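You operate a simulated robot arm through the tools that you are given. There is no shell and no other tool.

The job below is to be done with a simulated robot arm. You get a single attempt, and the scene is never put back.

TASK
Lower the card prop, pull the red-band card and seat it in the card stand.
Fine: tray in, door shut.

It is judged by the outcome, as a careful person would: the job done as asked, and still so three seconds after it is handed in. It fails if anything else is knocked over, pushed out of place, dropped, spilled or broken.

THE ROBOT
A 7-joint arm with a three-finger gripper, fixed in place. Base frame: the origin is on the floor under the middle of its stand, x ahead of it, y to its left, z up; the work surface is at about z = 74. Lengths are in cm, angles in degrees, forces in N, time in s.
It reaches about 134.2 cm from its shoulder. Its first joint turns from -166.0 to 166.0 degrees. Payload 2.69 kg.
The TCP is the grasp point between the finger pads, 3 cm short of the fingertips. In the tool frame z runs along the fingers and y along their closing line. The gripper opens to 12.8 cm; its body begins 11.7 cm behind the TCP.
Orientation is that of the tool frame in the base frame, as a unit quaternion [x, y, z, w]. With the fingers straight down and closing along the base's y, the tool's x points along the base's -x, its y along +y and its z along -z.

THE INTERFACE
- The arm moves only by the tool send_rows. Its argument "moves" is a list of rows, each a list of 3 entries, a list of its own where there are three numbers: the shift along the tool's x, y, z in cm, then the turn, a rotation vector about the tool's x, y, z in degrees, then the opening, from 0 (shut) to 1 (fully open). In form: [[[x, y, z], [ax, ay, az], gripper], ...]. A call has 1 to 20 rows; each row is the pose to reach, as a shift and turn from the pose commanded when the call began, along the tool's axes at that moment. Rows are played at 5 a second. More than 5 cm and 8.6 degrees between two rows, or a gripper value outside its range, and nothing of the call is played. Where a pose cannot be reached the arm comes as near as it can. A force on the tool above 40 N (or 10 N above the force at the start of the call, whichever is more), or a blocked arm, ends the call early, and 0.2 s more pass. Each finger travels about 12.7 cm/s and halts on what it meets, pressing with about 35 N; the grip force reading is that of the motor and also rises with nothing between the fingers. The clock runs only during rows and for 0.2 s after the last one: add rows that repeat a pose to give the fingers time. It gives the time, the measured TCP pose, the force on the tool (base axes), the opening and the grip force at its end, in the units of the frame above (readings bear some noise), with the torque about the TCP (base axes, N m) and any sound that the robot's microphone picked up.
- Cameras (640 x 400 px; columns grow to the right, rows downward): "scene" is fixed at [22.16, 65.2, 153.08]; the picture's right is [-0.79, -0.61, 0.00], its down [-0.29, 0.37, -0.88] and it looks along [0.54, -0.70, -0.47] (base axes); focal length 305 px, centre (320, 200). "wrist" rides on the gripper at [5.8, 5.4, -13.1] in the tool frame; the picture's right is [-0.68, 0.74, 0.00], its down [-0.62, -0.57, -0.55] and it looks along [-0.40, -0.37, 0.84] (tool axes); focal length 234 px, centre (320, 200). There is no depth. A picture from a camera that has moved, and an enlarged one, comes with that camera's place and axes in the base frame and with its lens. The place of the scene camera against the robot may be out by one fixed shift of up to 2.5 cm in any direction.
- camera(camera): a new picture of that camera. It takes no simulated time.
- slide_trunk(by): moves the trunk up (or, below 0, down) by that many cm; the arm rides with it, the base frame stays. It gives what a move gives, with no picture.
- enlarge(camera, box): a new picture of the part [left, top, right, bottom] of that camera's present view, enlarged. It takes no simulated time.
- finish_job(): hands the job in; it is judged then, once.

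Nothing tells you positions but the pictures and the camera data. Unless the task says otherwise, let go and move clear before handing in.

The tools are called after "Request:" by a JSON object that holds its "method" and its "body". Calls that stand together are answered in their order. send_rows: Moves the arm, as the interface text tells. Its arguments: {"type":"object","properties":{"moves":{"type":"array"}},"required":["moves"]} The other tools are called the same way: slide_trunk (by) moves the trunk up or down; camera (camera) takes a picture; enlarge (camera, box) takes an enlarged picture of a part of a camera's view; finish_job () hands the job in.

At the start:

```text
t: 0.0
tcp_pos: [59.15, 4.47, 129.04]
tcp_rot: [0.0, 1.0, -0.001, 0.0]
ft_force: [-0.7, 0.4, 0.5]
ft_torque: [0.0, 0.0, -0.02]
grip_width: 12.78
grasp_force: 0.1
trunk travel left (down, up): [-15.0, 20.0]
```

scene: 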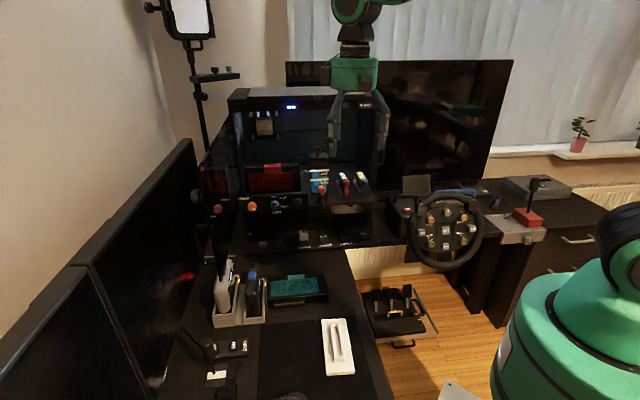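
wrist: 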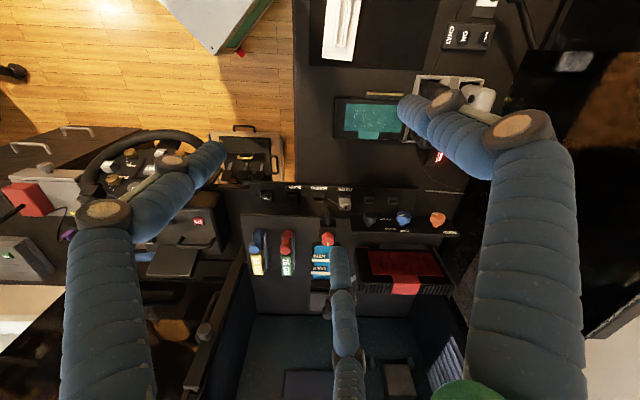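

I see a cluttered desk with a black cabinet or PC case, a tray, toggle handles and a steering wheel. I'll take closer looks before moving anything.

Request:
{"method": "enlarge", "body": {"camera": "scene", "box": [200, 80, 400, 205]}}

Request:
{"method": "enlarge", "body": {"camera": "scene", "box": [180, 190, 440, 352]}}

Request:
{"method": "enlarge", "body": {"camera": "wrist", "box": [220, 170, 480, 332]}}

Request:
{"method": "enlarge", "body": {"camera": "wrist", "box": [300, 0, 560, 162]}}

```text
3.20 times, centred on (300, 142) of scene
camera zoom: at [22.16, 65.2, 153.08], right [-0.79, -0.61, 0.0], down [-0.29, 0.37, -0.88], along [0.54, -0.7, -0.47], focal length 976 px, centre (384, 384)
```

zoom: 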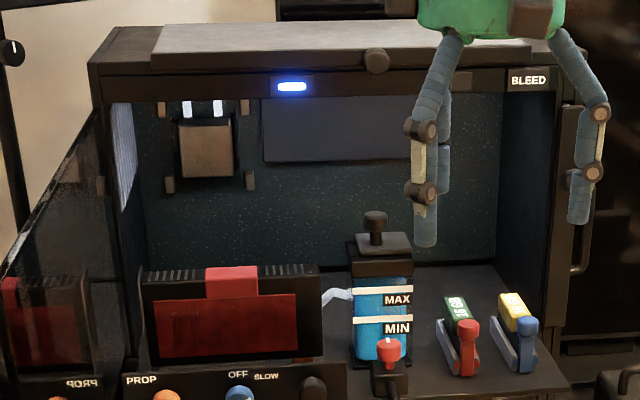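

```text
2.46 times, centred on (310, 271) of scene
camera zoom: at [22.16, 65.2, 153.08], right [-0.79, -0.61, 0.0], down [-0.29, 0.37, -0.88], along [0.54, -0.7, -0.47], focal length 751 px, centre (345, 25)
```

zoom: 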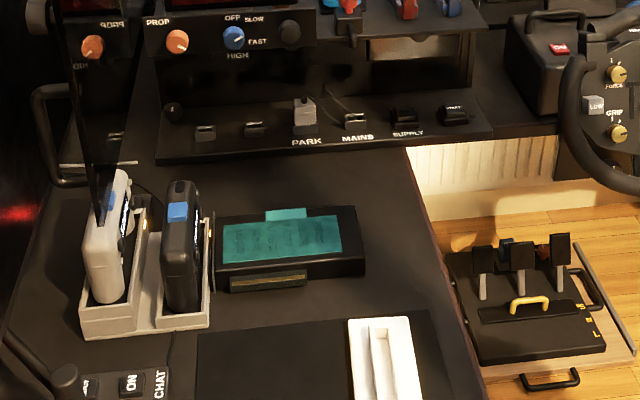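

```text
2.46 times, centred on (350, 251) of wrist
camera zoom: at [53.38, 9.87, 142.27], right [0.68, 0.74, 0.0], down [0.62, -0.57, 0.55], along [0.4, -0.37, -0.84], focal length 576 px, centre (246, 74)
```

zoom: 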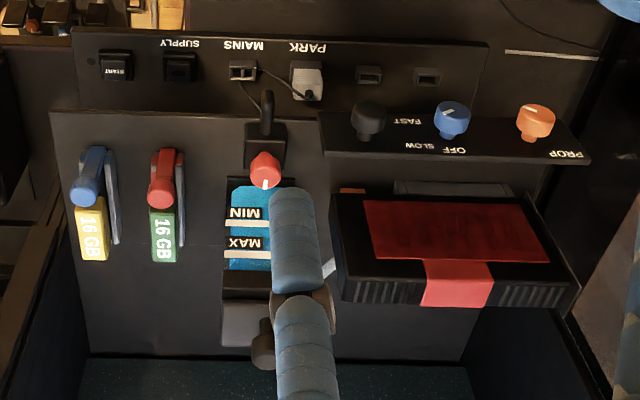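

```text
2.46 times, centred on (430, 81) of wrist
camera zoom: at [53.38, 9.87, 142.27], right [0.68, 0.74, 0.0], down [0.62, -0.57, 0.55], along [0.4, -0.37, -0.84], focal length 576 px, centre (49, 493)
```

zoom: 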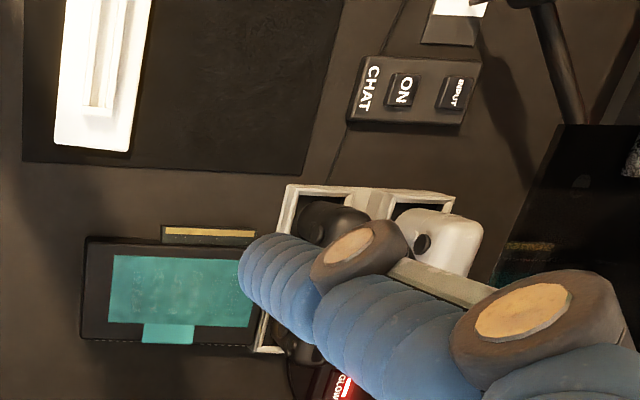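

I see what looks like an open PC-style rig. The red-band card sits behind a panel with an orange "PROP" knob, and a glass door stands open at the left. I'll zoom further to read the labels and find the tray, door and stand.

Request:
{"method": "enlarge", "body": {"camera": "scene", "box": [190, 150, 310, 225]}}

Request:
{"method": "enlarge", "body": {"camera": "scene", "box": [290, 160, 410, 235]}}

Request:
{"method": "enlarge", "body": {"camera": "scene", "box": [200, 250, 340, 338]}}

Request:
{"method": "enlarge", "body": {"camera": "scene", "box": [200, 75, 400, 200]}}

Request:
{"method": "enlarge", "body": {"camera": "wrist", "box": [330, 190, 470, 310]}}

Request:
{"method": "enlarge", "body": {"camera": "wrist", "box": [440, 140, 640, 300]}}

```text
5.33 times, centred on (250, 188) of scene
camera zoom: at [22.16, 65.2, 153.08], right [-0.79, -0.61, 0.0], down [-0.29, 0.37, -0.88], along [0.54, -0.7, -0.47], focal length 1627 px, centre (693, 267)
```

zoom: 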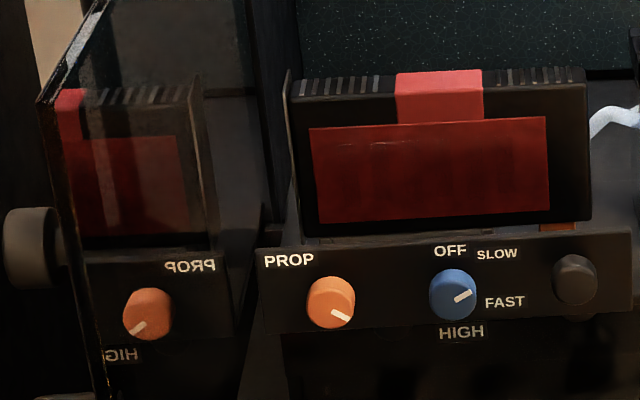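

```text
5.33 times, centred on (350, 198) of scene
camera zoom: at [22.16, 65.2, 153.08], right [-0.79, -0.61, 0.0], down [-0.29, 0.37, -0.88], along [0.54, -0.7, -0.47], focal length 1627 px, centre (160, 213)
```

zoom: 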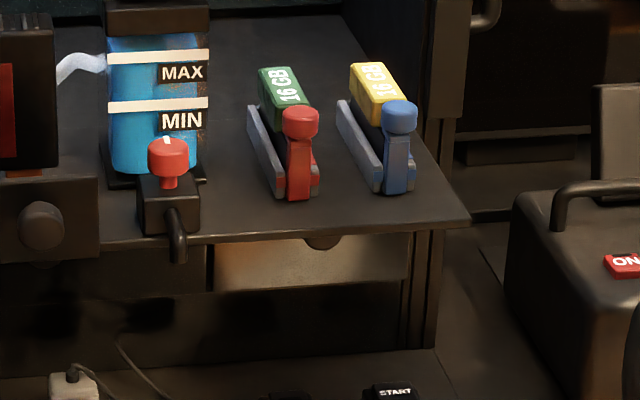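

```text
4.55 times, centred on (270, 294) of scene
camera zoom: at [22.16, 65.2, 153.08], right [-0.79, -0.61, 0.0], down [-0.29, 0.37, -0.88], along [0.54, -0.7, -0.47], focal length 1386 px, centre (547, -227)
```

zoom: 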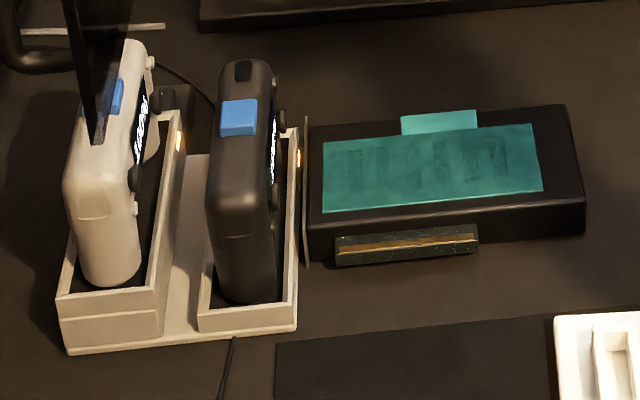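

```text
3.20 times, centred on (300, 138) of scene
camera zoom: at [22.16, 65.2, 153.08], right [-0.79, -0.61, 0.0], down [-0.29, 0.37, -0.88], along [0.54, -0.7, -0.47], focal length 976 px, centre (384, 400)
```

zoom: 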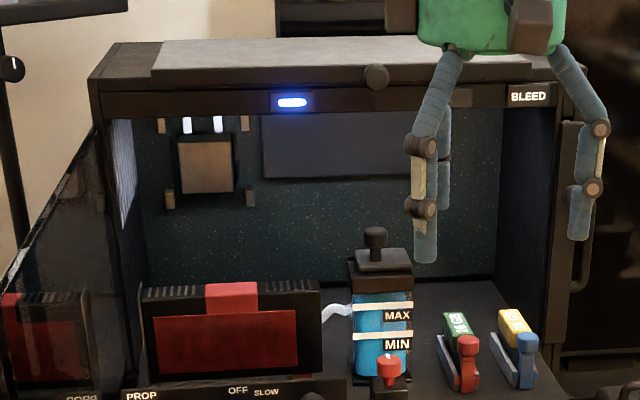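

```text
3.33 times, centred on (400, 250) of wrist
camera zoom: at [53.38, 9.87, 142.27], right [0.68, 0.74, 0.0], down [0.62, -0.57, 0.55], along [0.4, -0.37, -0.84], focal length 781 px, centre (53, 33)
```

zoom: 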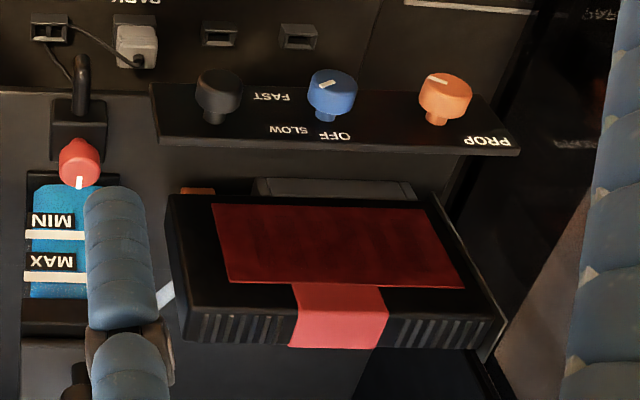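

```text
2.50 times, centred on (540, 220) of wrist
camera zoom: at [53.38, 9.87, 142.27], right [0.68, 0.74, 0.0], down [0.62, -0.57, 0.55], along [0.4, -0.37, -0.84], focal length 585 px, centre (-230, 150)
```

zoom: 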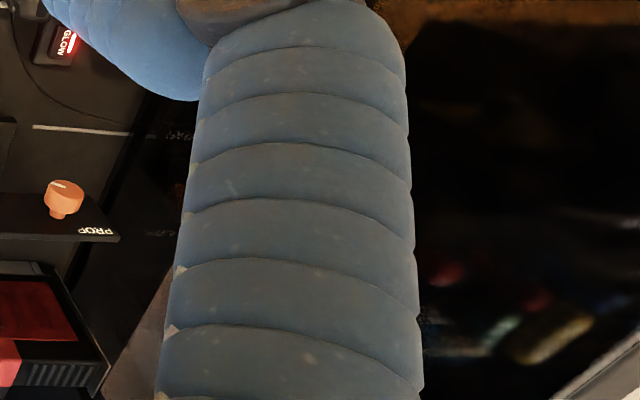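

The rig sits at about 45° to the base, with its front facing (-x, +y). I'll shift the wrist camera sideways in free air to triangulate positions.

Request:
{"method": "send_rows", "body": {"moves": [[[-1, 4.4, 0], [0, 0, 0], 1], [[-2, 8.8, 0], [0, 0, 0], 1], [[-3, 13.2, 0], [0, 0, 0], 1], [[-3.6, 17.6, 0], [0, 0, 0], 1], [[-3.6, 17.6, 0], [0, 0, 0], 1]]}}

Request:
{"method": "camera", "body": {"camera": "wrist"}}

Request:
{"method": "camera", "body": {"camera": "scene"}}

```text
t: 1.2
tcp_pos: [62.91, 22.26, 129.04]
tcp_rot: [-0.001, 1.0, 0.0, -0.001]
ft_force: [-0.1, 0.4, -0.9]
ft_torque: [-0.07, 0.04, -0.01]
grip_width: 12.8
grasp_force: 0.0
trunk travel left (down, up): [-15.0, 20.0]
```

```text
taken
camera wrist: at [57.0, 27.7, 142.22], right [0.68, 0.74, 0.0], down [0.62, -0.57, 0.55], along [0.4, -0.37, -0.84], focal length 234 px, centre (320, 200)
```

wrist: 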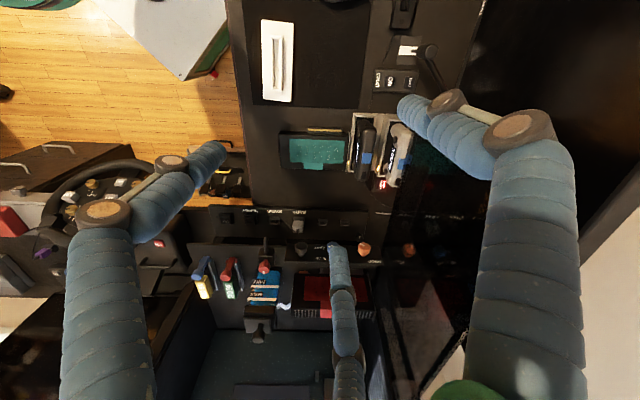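

```text
taken
```

scene: 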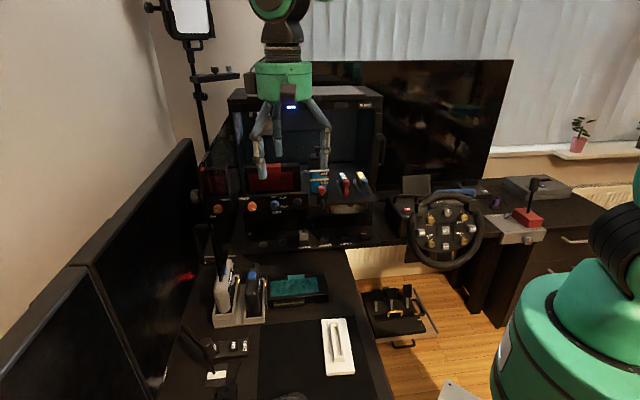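

The orange knob triangulates to about (94.8, 7.6, 100). I'll enlarge this new viewpoint for accurate pixel positions of the card, tray, door and stand.

Request:
{"method": "enlarge", "body": {"camera": "wrist", "box": [180, 200, 340, 300]}}

Request:
{"method": "enlarge", "body": {"camera": "wrist", "box": [320, 200, 480, 300]}}

Request:
{"method": "enlarge", "body": {"camera": "wrist", "box": [230, 0, 470, 200]}}

Request:
{"method": "enlarge", "body": {"camera": "wrist", "box": [160, 260, 480, 400]}}

Request:
{"method": "enlarge", "body": {"camera": "scene", "box": [190, 150, 310, 225]}}

Request:
{"method": "enlarge", "body": {"camera": "scene", "box": [300, 300, 380, 390]}}

```text
4.00 times, centred on (260, 250) of wrist
camera zoom: at [57.0, 27.7, 142.22], right [0.68, 0.74, 0.0], down [0.62, -0.57, 0.55], along [0.4, -0.37, -0.84], focal length 937 px, centre (560, 0)
```

zoom: 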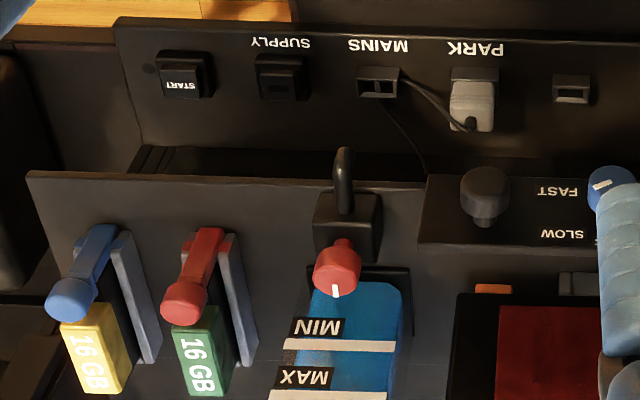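

```text
4.00 times, centred on (400, 250) of wrist
camera zoom: at [57.0, 27.7, 142.22], right [0.68, 0.74, 0.0], down [0.62, -0.57, 0.55], along [0.4, -0.37, -0.84], focal length 937 px, centre (0, 0)
```

zoom: 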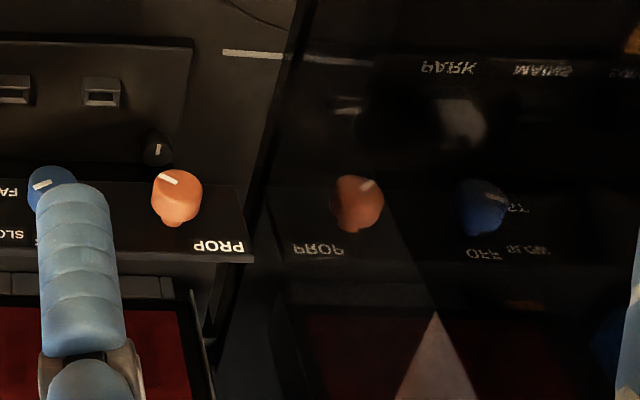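

```text
2.00 times, centred on (350, 100) of wrist
camera zoom: at [57.0, 27.7, 142.22], right [0.68, 0.74, 0.0], down [0.62, -0.57, 0.55], along [0.4, -0.37, -0.84], focal length 468 px, centre (260, 400)
```

zoom: 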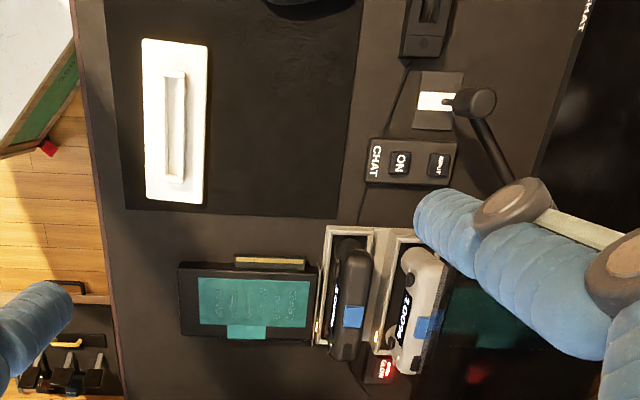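

```text
2.00 times, centred on (320, 330) of wrist
camera zoom: at [57.0, 27.7, 142.22], right [0.68, 0.74, 0.0], down [0.62, -0.57, 0.55], along [0.4, -0.37, -0.84], focal length 468 px, centre (320, -60)
```

zoom: 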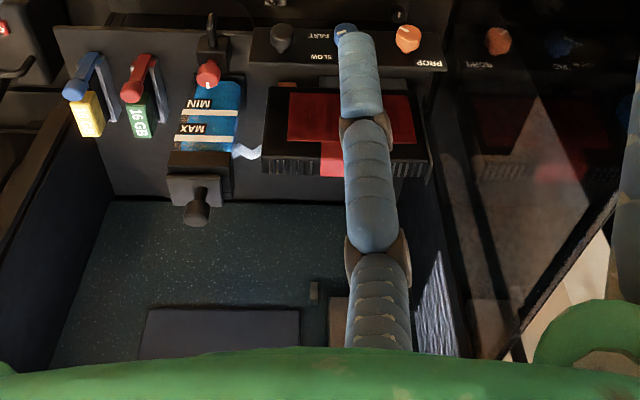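

```text
5.33 times, centred on (250, 188) of scene
camera zoom: at [22.16, 65.2, 153.08], right [-0.79, -0.61, 0.0], down [-0.29, 0.37, -0.88], along [0.54, -0.7, -0.47], focal length 1627 px, centre (693, 267)
```

zoom: 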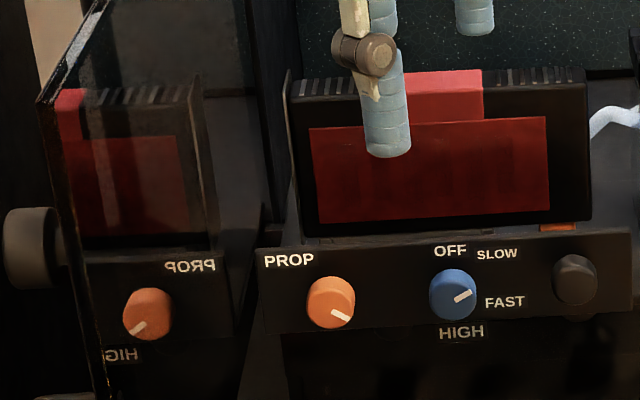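

```text
4.44 times, centred on (340, 345) of scene
camera zoom: at [22.16, 65.2, 153.08], right [-0.79, -0.61, 0.0], down [-0.29, 0.37, -0.88], along [0.54, -0.7, -0.47], focal length 1356 px, centre (231, -444)
```

zoom: 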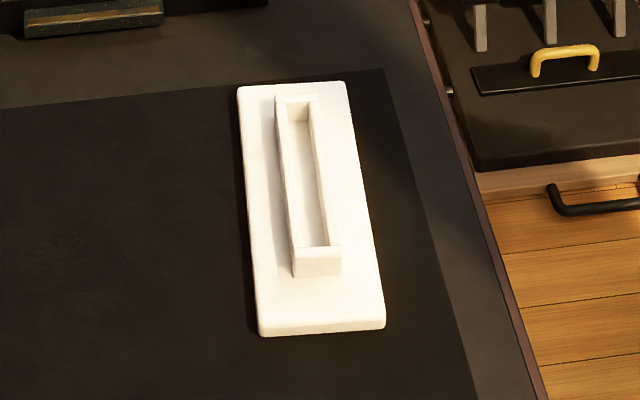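

The card is upright in the board tray, the orange prop pad is under its right end, and the white stand has a slot running along the rig's front-back direction. I'll tilt the wrist to look into the case more frontally, staying well in front of it.

Request:
{"method": "send_rows", "body": {"moves": [[[-2, -1.6, 2.5], [4.1, -4.1, 0], 1], [[-4, -3.2, 5], [8.2, -8.2, 0], 1], [[-6, -4.8, 7.5], [12.4, -12.4, 0], 1], [[-8, -6.4, 10], [16.5, -16.5, 0], 1], [[-10, -8, 12.5], [20.6, -20.6, 0], 1], [[-12, -9.6, 15], [24.7, -24.7, 0], 1], [[-12, -9.6, 15], [24.7, -24.7, 0], 1]]}}

Request:
{"method": "camera", "body": {"camera": "wrist"}}

Request:
{"method": "camera", "body": {"camera": "scene"}}

```text
t: 2.8
tcp_pos: [74.91, 12.36, 114.15]
tcp_rot: [-0.001, 0.954, -0.212, 0.212]
ft_force: [-0.2, 0.3, -0.6]
ft_torque: [-0.05, 0.01, -0.04]
grip_width: 12.82
grasp_force: 0.0
trunk travel left (down, up): [-15.0, 20.0]
```

```text
taken
camera wrist: at [64.69, 22.15, 120.39], right [0.68, 0.73, -0.02], down [0.29, -0.24, 0.93], along [0.67, -0.64, -0.37], focal length 234 px, centre (320, 200)
```

wrist: 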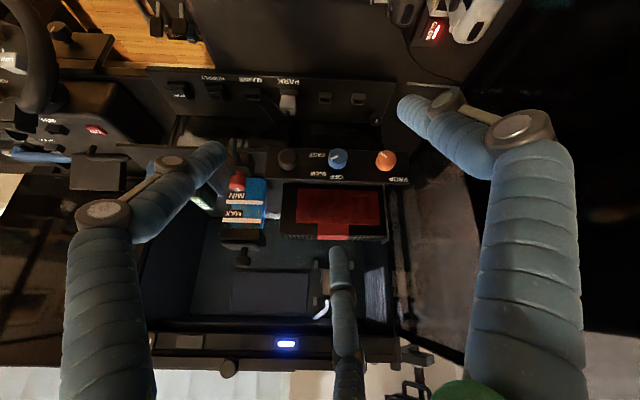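

```text
taken
```

scene: 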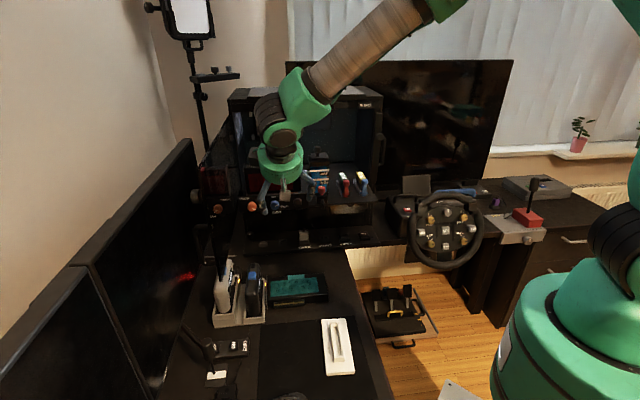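

Request:
{"method": "enlarge", "body": {"camera": "wrist", "box": [200, 130, 424, 270]}}

Request:
{"method": "enlarge", "body": {"camera": "wrist", "box": [270, 130, 420, 250]}}

Request:
{"method": "enlarge", "body": {"camera": "wrist", "box": [100, 200, 440, 400]}}

Request:
{"method": "enlarge", "body": {"camera": "wrist", "box": [140, 60, 420, 190]}}

```text
2.86 times, centred on (312, 200) of wrist
camera zoom: at [64.69, 22.15, 120.39], right [0.68, 0.73, -0.02], down [0.29, -0.24, 0.93], along [0.67, -0.64, -0.37], focal length 669 px, centre (343, 200)
```

zoom: 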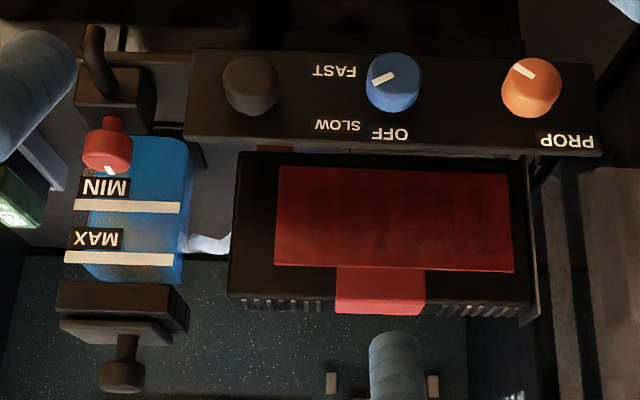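

```text
3.33 times, centred on (345, 190) of wrist
camera zoom: at [64.69, 22.15, 120.39], right [0.68, 0.73, -0.02], down [0.29, -0.24, 0.93], along [0.67, -0.64, -0.37], focal length 781 px, centre (237, 233)
```

zoom: 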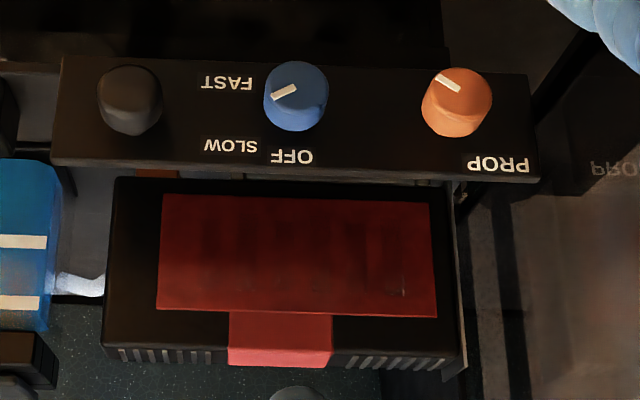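

```text
1.88 times, centred on (270, 300) of wrist
camera zoom: at [64.69, 22.15, 120.39], right [0.68, 0.73, -0.02], down [0.29, -0.24, 0.93], along [0.67, -0.64, -0.37], focal length 441 px, centre (414, 12)
```

zoom: 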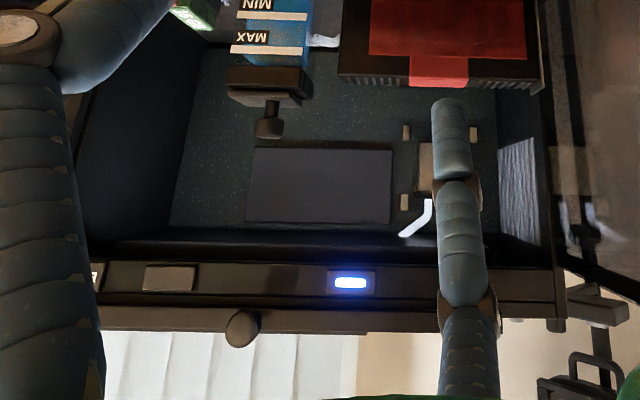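

```text
2.29 times, centred on (280, 125) of wrist
camera zoom: at [64.69, 22.15, 120.39], right [0.68, 0.73, -0.02], down [0.29, -0.24, 0.93], along [0.67, -0.64, -0.37], focal length 535 px, centre (411, 371)
```

zoom: 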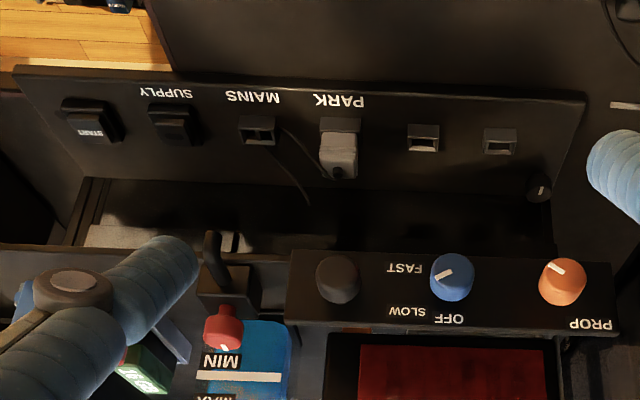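

The tray is pulled out about 20 cm: the case front beam is near n≈-82 and the knob panel near n≈-62. The glass door is open 90° at the left. I'll zoom more on the panel and the area under the tray before deciding how to turn the prop knob.

Request:
{"method": "enlarge", "body": {"camera": "scene", "box": [240, 190, 300, 230]}}

Request:
{"method": "enlarge", "body": {"camera": "scene", "box": [190, 180, 390, 260]}}

Request:
{"method": "enlarge", "body": {"camera": "wrist", "box": [380, 130, 500, 230]}}

Request:
{"method": "enlarge", "body": {"camera": "wrist", "box": [360, 200, 480, 400]}}

```text
10.00 times, centred on (270, 210) of scene
camera zoom: at [22.16, 65.2, 153.08], right [-0.79, -0.61, 0.0], down [-0.29, 0.37, -0.88], along [0.54, -0.7, -0.47], focal length 3050 px, centre (820, 100)
```

zoom: 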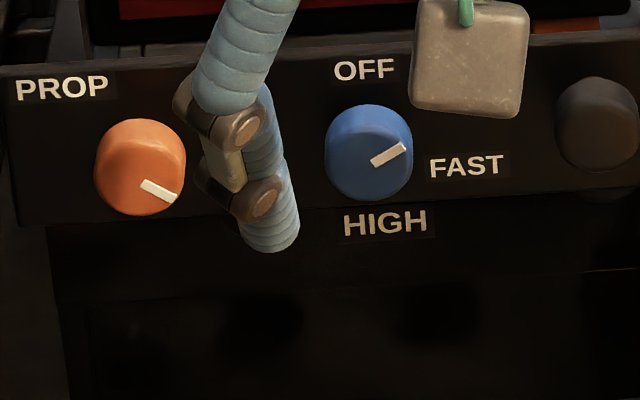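

```text
3.20 times, centred on (290, 220) of scene
camera zoom: at [22.16, 65.2, 153.08], right [-0.79, -0.61, 0.0], down [-0.29, 0.37, -0.88], along [0.54, -0.7, -0.47], focal length 976 px, centre (416, 136)
```

zoom: 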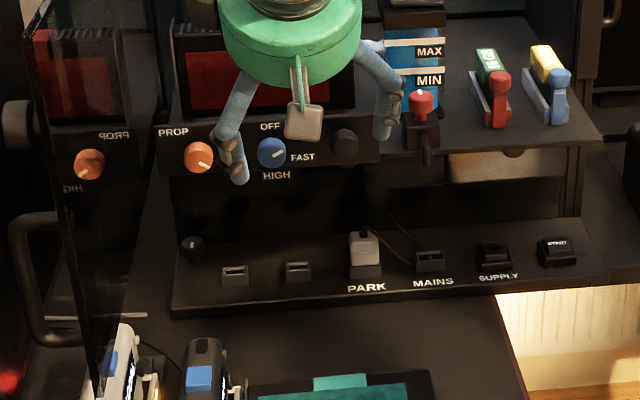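

```text
4.00 times, centred on (440, 180) of wrist
camera zoom: at [64.69, 22.15, 120.39], right [0.68, 0.73, -0.02], down [0.29, -0.24, 0.93], along [0.67, -0.64, -0.37], focal length 937 px, centre (-160, 280)
```

zoom: 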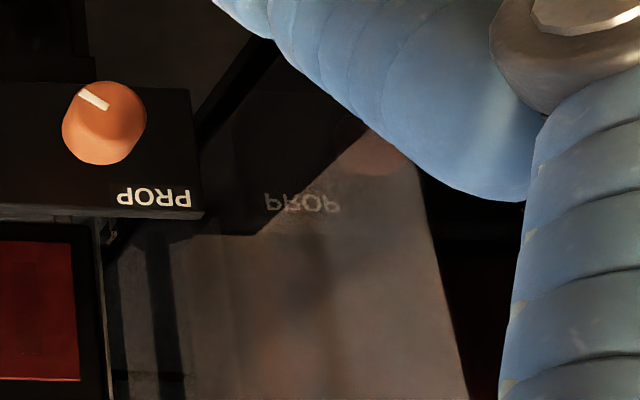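

```text
2.00 times, centred on (420, 300) of wrist
camera zoom: at [64.69, 22.15, 120.39], right [0.68, 0.73, -0.02], down [0.29, -0.24, 0.93], along [0.67, -0.64, -0.37], focal length 468 px, centre (120, 0)
```

zoom: 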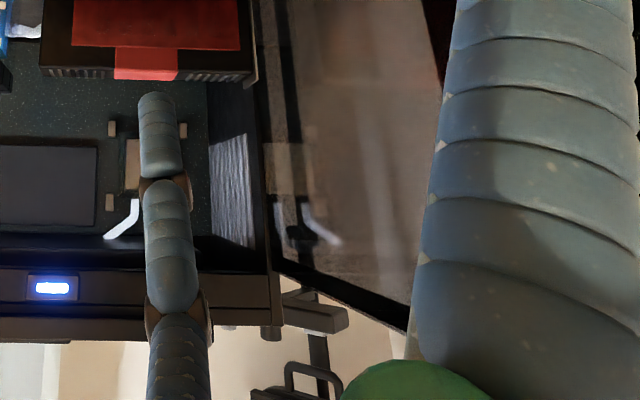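

I'm still unsure which way lowers the prop, and a "HIGH" label appears below the panel. I'll drop the camera for a low frontal look, keeping clear of the controllers on the desk.

Request:
{"method": "send_rows", "body": {"moves": [[[1.96, 1.36, 2.37], [2.65, -2.65, 0], 1], [[3.92, 2.72, 4.74], [5.3, -5.3, 0], 1], [[5.87, 4.07, 7.12], [7.95, -7.95, 0], 1], [[7.83, 5.43, 9.49], [10.6, -10.6, 0], 1], [[7.83, 5.43, 9.49], [10.6, -10.6, 0], 1]]}}

Request:
{"method": "camera", "body": {"camera": "wrist"}}

Request:
{"method": "enlarge", "body": {"camera": "wrist", "box": [220, 110, 440, 250]}}

Request:
{"method": "enlarge", "body": {"camera": "wrist", "box": [100, 60, 420, 200]}}

```text
t: 4.0
tcp_pos: [72.06, 12.89, 100.91]
tcp_rot: [0.001, 0.906, -0.299, 0.299]
ft_force: [-0.3, -0.2, 0.5]
ft_torque: [-0.04, -0.02, -0.02]
grip_width: 12.82
grasp_force: 0.0
trunk travel left (down, up): [-15.0, 20.0]
```

```text
taken
camera wrist: at [61.18, 23.39, 103.37], right [0.69, 0.73, -0.03], down [0.11, -0.06, 0.99], along [0.72, -0.69, -0.12], focal length 234 px, centre (320, 200)
```

wrist: 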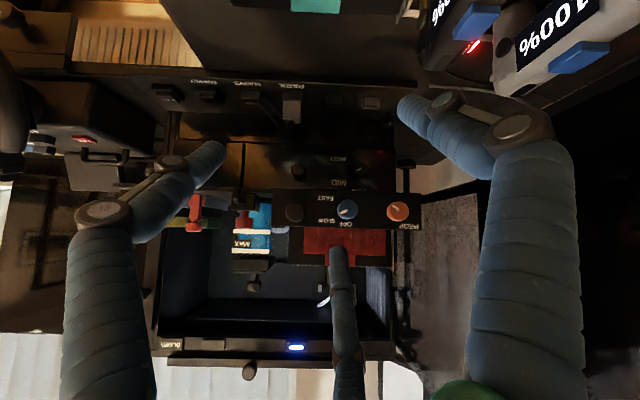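

```text
2.86 times, centred on (330, 180) of wrist
camera zoom: at [61.18, 23.39, 103.37], right [0.69, 0.73, -0.03], down [0.11, -0.06, 0.99], along [0.72, -0.69, -0.12], focal length 669 px, centre (291, 257)
```

zoom: 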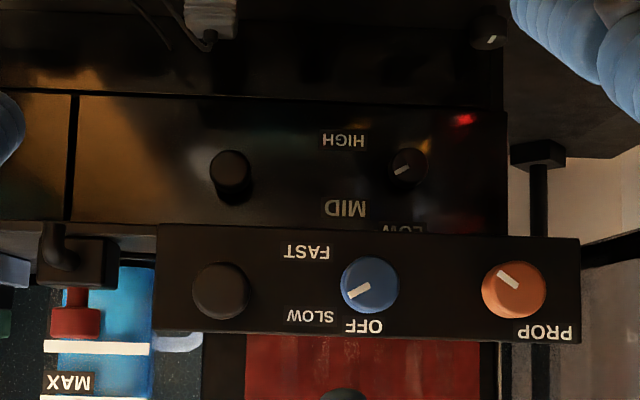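

```text
2.00 times, centred on (260, 130) of wrist
camera zoom: at [61.18, 23.39, 103.37], right [0.69, 0.73, -0.03], down [0.11, -0.06, 0.99], along [0.72, -0.69, -0.12], focal length 468 px, centre (440, 340)
```

zoom: 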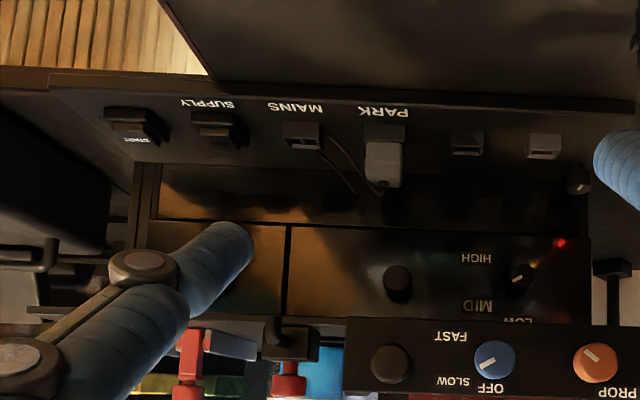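

The LOW/MID/HIGH labels belong to a separate lower drawer, and the mains plug is already parked. The PROP knob axis is horizontal, at roughly a=72, n=-62.5, z=100.4. I need to know how the three fingers move, so I'll close partway in free air.

Request:
{"method": "send_rows", "body": {"moves": [[[0, 0, 0], [0, 0, 0], 0.7], [[0, 0, 0], [0, 0, 0], 0.4], [[0, 0, 0], [0, 0, 0], 0.4], [[0, 0, 0], [0, 0, 0], 0.4]]}}

Request:
{"method": "camera", "body": {"camera": "wrist"}}

Request:
{"method": "enlarge", "body": {"camera": "scene", "box": [200, 90, 340, 240]}}

```text
t: 5.0
tcp_pos: [72.11, 12.77, 101.09]
tcp_rot: [0.0, 0.907, -0.298, 0.298]
ft_force: [0.2, -0.3, -0.5]
ft_torque: [0.06, 0.01, 0.0]
grip_width: 5.11
grasp_force: 0.0
trunk travel left (down, up): [-15.0, 20.0]
```

```text
taken
camera wrist: at [61.15, 23.36, 103.42], right [0.69, 0.73, -0.03], down [0.11, -0.06, 0.99], along [0.72, -0.69, -0.12], focal length 234 px, centre (320, 200)
```

wrist: 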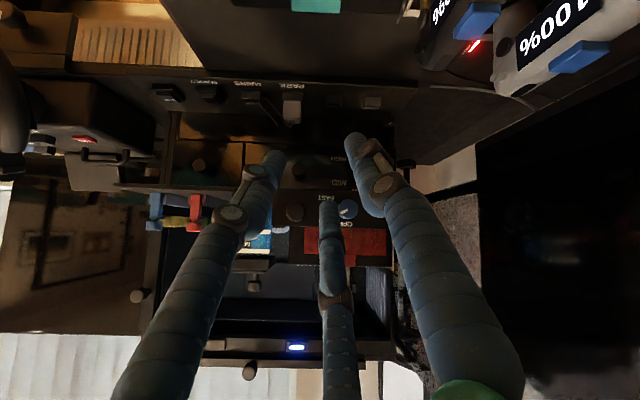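

```text
2.67 times, centred on (270, 165) of scene
camera zoom: at [22.16, 65.2, 153.08], right [-0.79, -0.61, 0.0], down [-0.29, 0.37, -0.88], along [0.54, -0.7, -0.47], focal length 813 px, centre (453, 293)
```

zoom: 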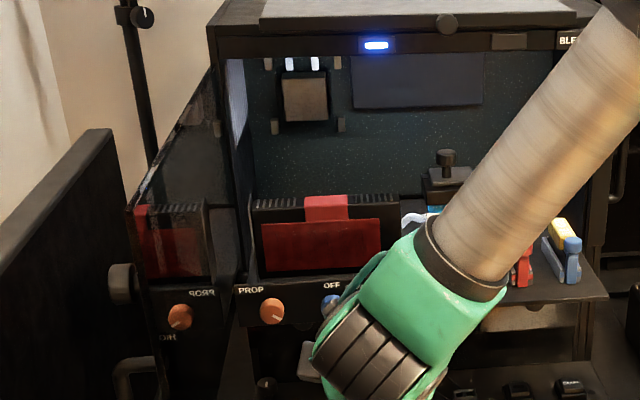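

The three fingers close radially like a chuck, which suits the knob. The door glass plane is at a≈78 and the gripper palm radius is about 5 cm, so I'll come in nearly horizontal, angled 8° away from the glass, with the camera on the far side. First I'll rotate in free air.

Request:
{"method": "send_rows", "body": {"moves": [[[-0.25, -0.25, -0.29], [3.74, -1.32, -6.58], 0.4], [[-0.49, -0.49, -0.58], [7.47, -2.64, -13.16], 0.4], [[-0.74, -0.74, -0.88], [11.21, -3.95, -19.75], 0.4], [[-0.99, -0.99, -1.17], [14.95, -5.27, -26.33], 0.4], [[-1.23, -1.23, -1.46], [18.68, -6.59, -32.91], 0.4], [[-1.48, -1.48, -1.75], [22.42, -7.91, -39.49], 0.4], [[-1.72, -1.72, -2.04], [26.15, -9.23, -46.07], 0.4], [[-1.97, -1.97, -2.33], [29.89, -10.55, -52.65], 0.4], [[-2.22, -2.22, -2.63], [33.63, -11.86, -59.24], 0.4], [[-2.46, -2.46, -2.92], [37.36, -13.18, -65.82], 0.4], [[-2.71, -2.71, -3.21], [41.1, -14.5, -72.4], 0.4], [[-2.71, -2.71, -3.21], [41.1, -14.5, -72.4], 0.4]]}}

Request:
{"method": "camera", "body": {"camera": "wrist"}}

Request:
{"method": "camera", "body": {"camera": "scene"}}

```text
t: 7.6
tcp_pos: [72.1, 12.85, 105.96]
tcp_rot: [0.459, -0.538, 0.69, -0.154]
ft_force: [-0.2, -0.9, 0.0]
ft_torque: [0.02, -0.02, 0.0]
grip_width: 5.13
grasp_force: 0.1
trunk travel left (down, up): [-15.0, 20.0]
```

```text
taken
camera wrist: at [56.93, 14.65, 104.03], right [0.15, 0.2, -0.97], down [0.05, 0.98, 0.21], along [0.99, -0.08, 0.14], focal length 234 px, centre (320, 200)
```

wrist: 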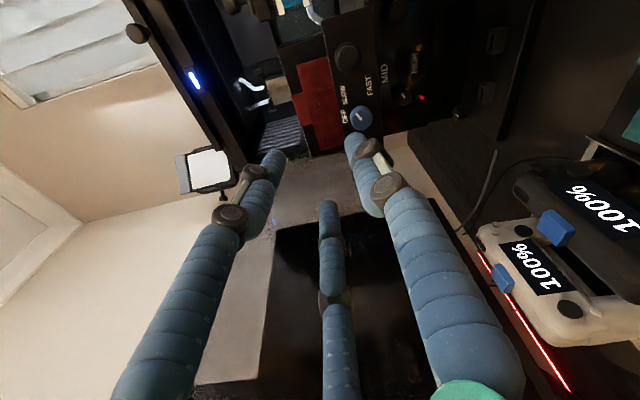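

```text
taken
```

scene: 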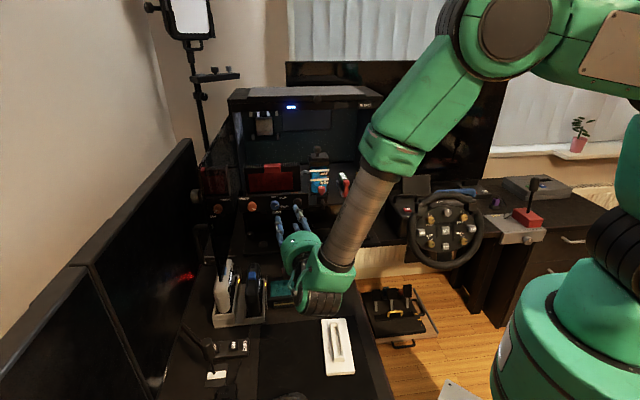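

The pose was reached cleanly. Next I'll shift sideways to line up with the PROP knob axis, still about 18 cm in front of it, and check in the wrist view, where the TCP projects at about (320, 192).

Request:
{"method": "send_rows", "body": {"moves": [[[-3.51, -1.86, 0.56], [0, 0, 0], 0.4], [[-7.01, -3.71, 1.12], [0, 0, 0], 0.4], [[-10.52, -5.57, 1.67], [0, 0, 0], 0.4], [[-11.8, -3.14, 1.67], [0, 0, 0], 0.4], [[-13.09, -0.71, 1.67], [0, 0, 0], 0.4], [[-13.09, -0.71, 1.67], [0, 0, 0], 0.4]]}}

Request:
{"method": "camera", "body": {"camera": "wrist"}}

Request:
{"method": "camera", "body": {"camera": "scene"}}

```text
t: 9.0
tcp_pos: [80.6, 21.48, 100.42]
tcp_rot: [0.46, -0.538, 0.689, -0.153]
ft_force: [0.4, 0.2, -0.2]
ft_torque: [0.0, -0.04, -0.03]
grip_width: 5.14
grasp_force: 0.0
trunk travel left (down, up): [-15.0, 20.0]
```

```text
taken
camera wrist: at [65.5, 23.24, 98.55], right [0.15, 0.2, -0.97], down [0.05, 0.98, 0.21], along [0.99, -0.08, 0.14], focal length 234 px, centre (320, 200)
```

wrist: 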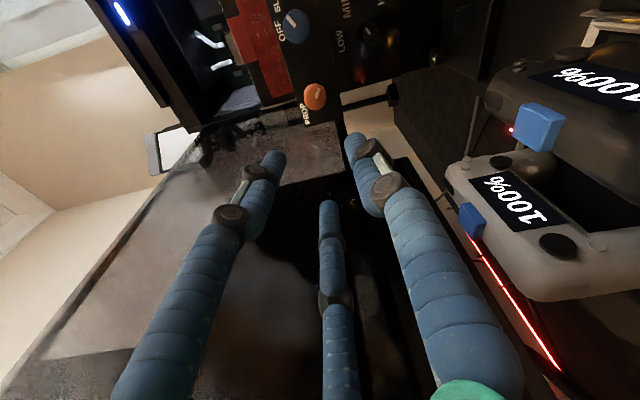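

```text
taken
```

scene: 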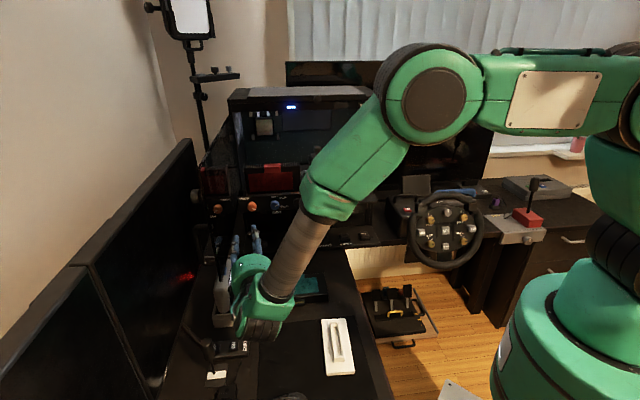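

The knob projects exactly where I computed it: face at a≈72.15, n≈-61.1, z≈100.5. Before moving forward I'll check the wrist's clearance over the docked controllers.

Request:
{"method": "enlarge", "body": {"camera": "scene", "box": [190, 190, 350, 360]}}

```text
2.35 times, centred on (270, 275) of scene
camera zoom: at [22.16, 65.2, 153.08], right [-0.79, -0.61, 0.0], down [-0.29, 0.37, -0.88], along [0.54, -0.7, -0.47], focal length 718 px, centre (438, 24)
```

zoom: 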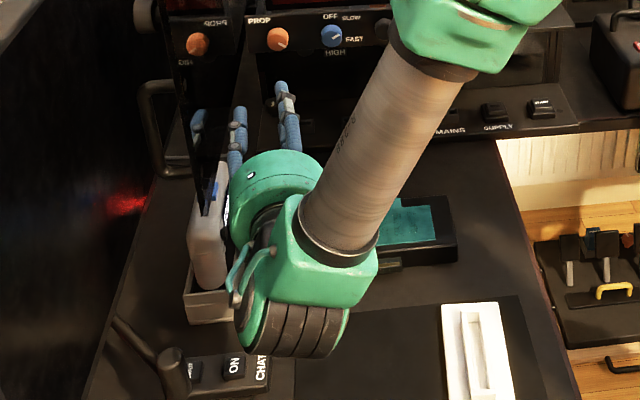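

Clearance over the controllers looks adequate (palm bottom about z=95, controllers about z=90). I'll advance toward the knob, stopping short.

Request:
{"method": "send_rows", "body": {"moves": [[[0.48, 0.23, 3.76], [0, 0, 0], 0.4], [[0.96, 0.45, 7.53], [0, 0, 0], 0.4], [[1.43, 0.68, 11.29], [0, 0, 0], 0.4], [[1.91, 0.9, 15.05], [0, 0, 0], 0.4], [[1.91, 0.9, 15.05], [0, 0, 0], 0.4]]}}

Request:
{"method": "camera", "body": {"camera": "wrist"}}

Request:
{"method": "enlarge", "body": {"camera": "wrist", "box": [240, 120, 400, 220]}}

Request:
{"method": "enlarge", "body": {"camera": "scene", "box": [170, 140, 350, 300]}}

```text
t: 10.2
tcp_pos: [91.36, 10.67, 100.59]
tcp_rot: [0.46, -0.539, 0.689, -0.153]
ft_force: [0.0, 0.2, 0.6]
ft_torque: [-0.02, -0.04, 0.02]
grip_width: 5.11
grasp_force: 0.0
trunk travel left (down, up): [-15.0, 20.0]
```

```text
taken
camera wrist: at [76.25, 12.41, 98.68], right [0.15, 0.2, -0.97], down [0.05, 0.98, 0.21], along [0.99, -0.08, 0.14], focal length 234 px, centre (320, 200)
```

wrist: 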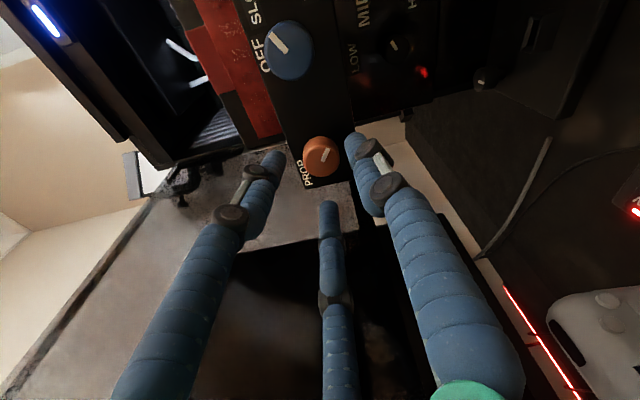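

```text
4.00 times, centred on (320, 170) of wrist
camera zoom: at [76.25, 12.41, 98.68], right [0.15, 0.2, -0.97], down [0.05, 0.98, 0.21], along [0.99, -0.08, 0.14], focal length 937 px, centre (320, 320)
```

zoom: 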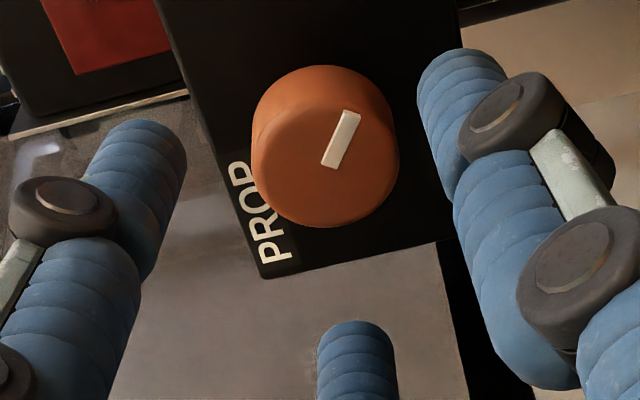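

```text
2.50 times, centred on (260, 220) of scene
camera zoom: at [22.16, 65.2, 153.08], right [-0.79, -0.61, 0.0], down [-0.29, 0.37, -0.88], along [0.54, -0.7, -0.47], focal length 762 px, centre (470, 150)
```

zoom: 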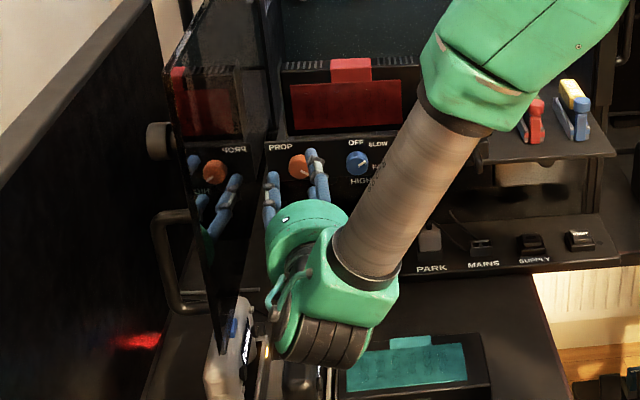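

The knob is centred between the fingers to within about 0.3 cm. I'll make a small correction and advance the last 2.6 cm, keeping the fingertips just short of the panel.

Request:
{"method": "send_rows", "body": {"moves": [[[0.06, 0.15, 0.86], [0, 0, 0], 0.4], [[0.12, 0.29, 1.72], [0, 0, 0], 0.4], [[0.18, 0.43, 2.57], [0, 0, 0], 0.4], [[0.18, 0.43, 2.57], [0, 0, 0], 0.4]]}}

Request:
{"method": "enlarge", "body": {"camera": "wrist", "box": [240, 120, 400, 220]}}

Request:
{"method": "enlarge", "body": {"camera": "scene", "box": [220, 160, 320, 240]}}

```text
t: 11.2
tcp_pos: [93.15, 8.71, 100.35]
tcp_rot: [0.46, -0.538, 0.689, -0.154]
ft_force: [0.0, 0.0, -0.3]
ft_torque: [0.0, -0.01, -0.01]
grip_width: 5.11
grasp_force: 0.1
trunk travel left (down, up): [-15.0, 20.0]
```

```text
4.00 times, centred on (320, 170) of wrist
camera zoom: at [78.02, 10.57, 98.33], right [0.15, 0.2, -0.97], down [0.05, 0.98, 0.21], along [0.99, -0.08, 0.14], focal length 937 px, centre (320, 320)
```

zoom: 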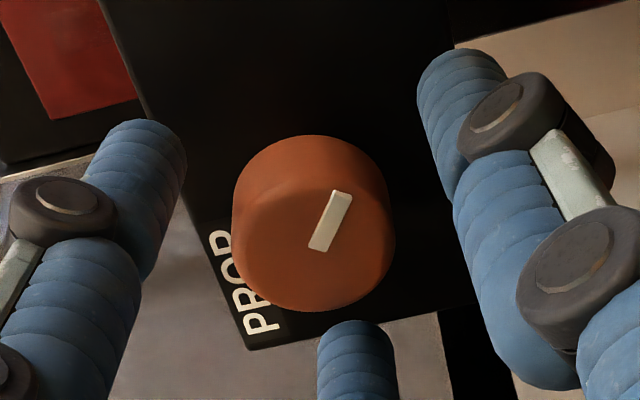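

```text
5.00 times, centred on (270, 200) of scene
camera zoom: at [22.16, 65.2, 153.08], right [-0.79, -0.61, 0.0], down [-0.29, 0.37, -0.88], along [0.54, -0.7, -0.47], focal length 1525 px, centre (570, 200)
```

zoom: 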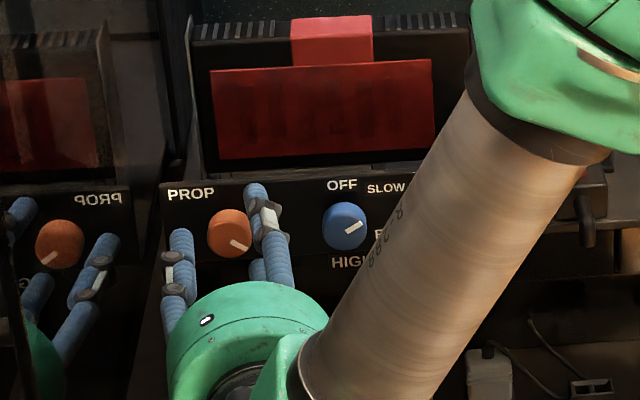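

The fingers surround the knob. I'll close gently to grip it.

Request:
{"method": "send_rows", "body": {"moves": [[[0, 0, 0], [0, 0, 0], 0.3], [[0, 0, 0], [0, 0, 0], 0.22], [[0, 0, 0], [0, 0, 0], 0.15], [[0, 0, 0], [0, 0, 0], 0.1], [[0, 0, 0], [0, 0, 0], 0.1]]}}

Request:
{"method": "enlarge", "body": {"camera": "wrist", "box": [240, 120, 400, 220]}}

```text
t: 12.4
tcp_pos: [93.15, 8.86, 100.37]
tcp_rot: [0.459, -0.538, 0.69, -0.155]
ft_force: [8.4, 8.4, 4.8]
ft_torque: [-0.11, -0.12, 0.13]
grip_width: 3.13
grasp_force: 13.6
trunk travel left (down, up): [-15.0, 20.0]
```

```text
4.00 times, centred on (320, 170) of wrist
camera zoom: at [78.07, 10.65, 98.41], right [0.15, 0.2, -0.97], down [0.05, 0.98, 0.21], along [0.99, -0.08, 0.14], focal length 937 px, centre (320, 320)
```

zoom: 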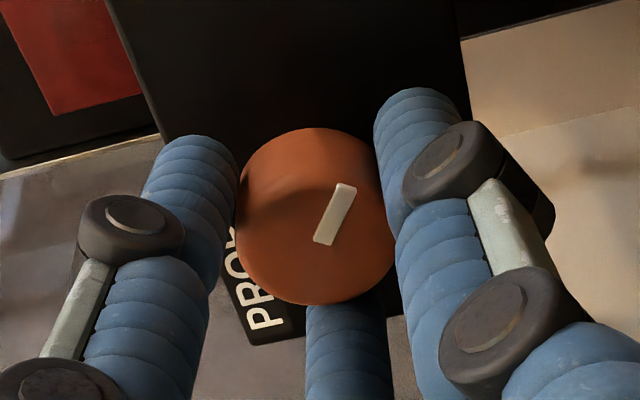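

The grip closed at 3.13 cm with a slight sideways load. I'll nudge the pose to relieve it, then turn about 20° counter-clockwise (seen from the front) and see what the orange prop pad does.

Request:
{"method": "send_rows", "body": {"moves": [[[-0.07, -0.09, 0.02], [0, 0, 0], 0.1], [[-0.13, -0.18, 0.03], [0, 0, 0], 0.1], [[-0.13, -0.18, 0.03], [-0.62, -0.33, -4.95], 0.1], [[-0.13, -0.18, 0.03], [-1.23, -0.65, -9.9], 0.1], [[-0.13, -0.18, 0.03], [-1.85, -0.98, -14.85], 0.1], [[-0.13, -0.18, 0.03], [-2.46, -1.3, -19.8], 0.1], [[-0.13, -0.18, 0.03], [-2.46, -1.3, -19.8], 0.1]]}}

Request:
{"method": "camera", "body": {"camera": "wrist"}}

Request:
{"method": "enlarge", "body": {"camera": "scene", "box": [200, 150, 320, 225]}}

```text
t: 14.0
tcp_pos: [93.21, 8.92, 100.46]
tcp_rot: [0.556, -0.464, 0.689, -0.029]
ft_force: [-0.4, -1.9, 17.3]
ft_torque: [-0.51, -0.55, -0.59]
grip_width: 2.97
grasp_force: 44.8
trunk travel left (down, up): [-15.0, 20.0]
```

```text
taken
camera wrist: at [78.06, 10.61, 101.92], right [-0.09, -0.04, -0.99], down [0.07, 1.0, -0.05], along [0.99, -0.07, -0.09], focal length 234 px, centre (320, 200)
```

wrist: 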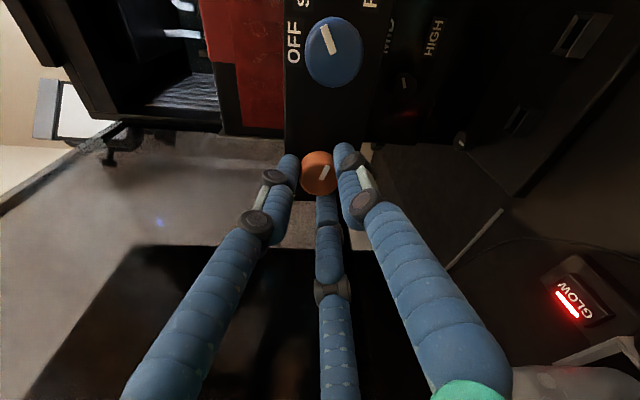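

```text
5.33 times, centred on (260, 188) of scene
camera zoom: at [22.16, 65.2, 153.08], right [-0.79, -0.61, 0.0], down [-0.29, 0.37, -0.88], along [0.54, -0.7, -0.47], focal length 1627 px, centre (640, 267)
```

zoom: 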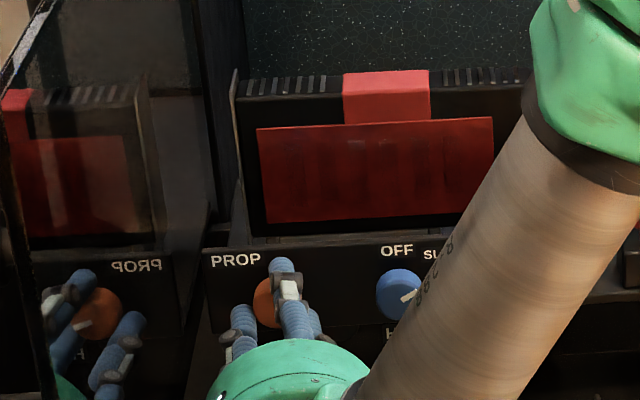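

Request:
{"method": "enlarge", "body": {"camera": "wrist", "box": [240, 120, 400, 220]}}

Request:
{"method": "enlarge", "body": {"camera": "wrist", "box": [180, 0, 340, 140]}}

```text
4.00 times, centred on (320, 170) of wrist
camera zoom: at [78.06, 10.61, 101.92], right [-0.09, -0.04, -0.99], down [0.07, 1.0, -0.05], along [0.99, -0.07, -0.09], focal length 937 px, centre (320, 320)
```

zoom: 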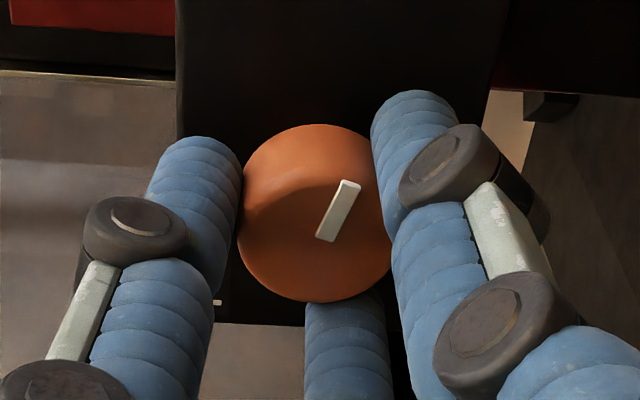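

```text
2.86 times, centred on (260, 70) of wrist
camera zoom: at [78.06, 10.61, 101.92], right [-0.09, -0.04, -0.99], down [0.07, 1.0, -0.05], along [0.99, -0.07, -0.09], focal length 669 px, centre (491, 571)
```

zoom: 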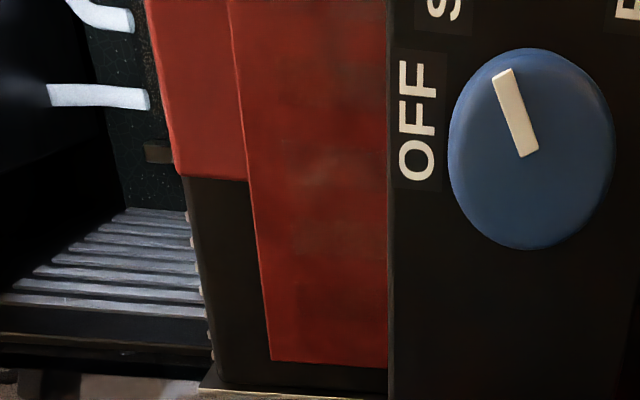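

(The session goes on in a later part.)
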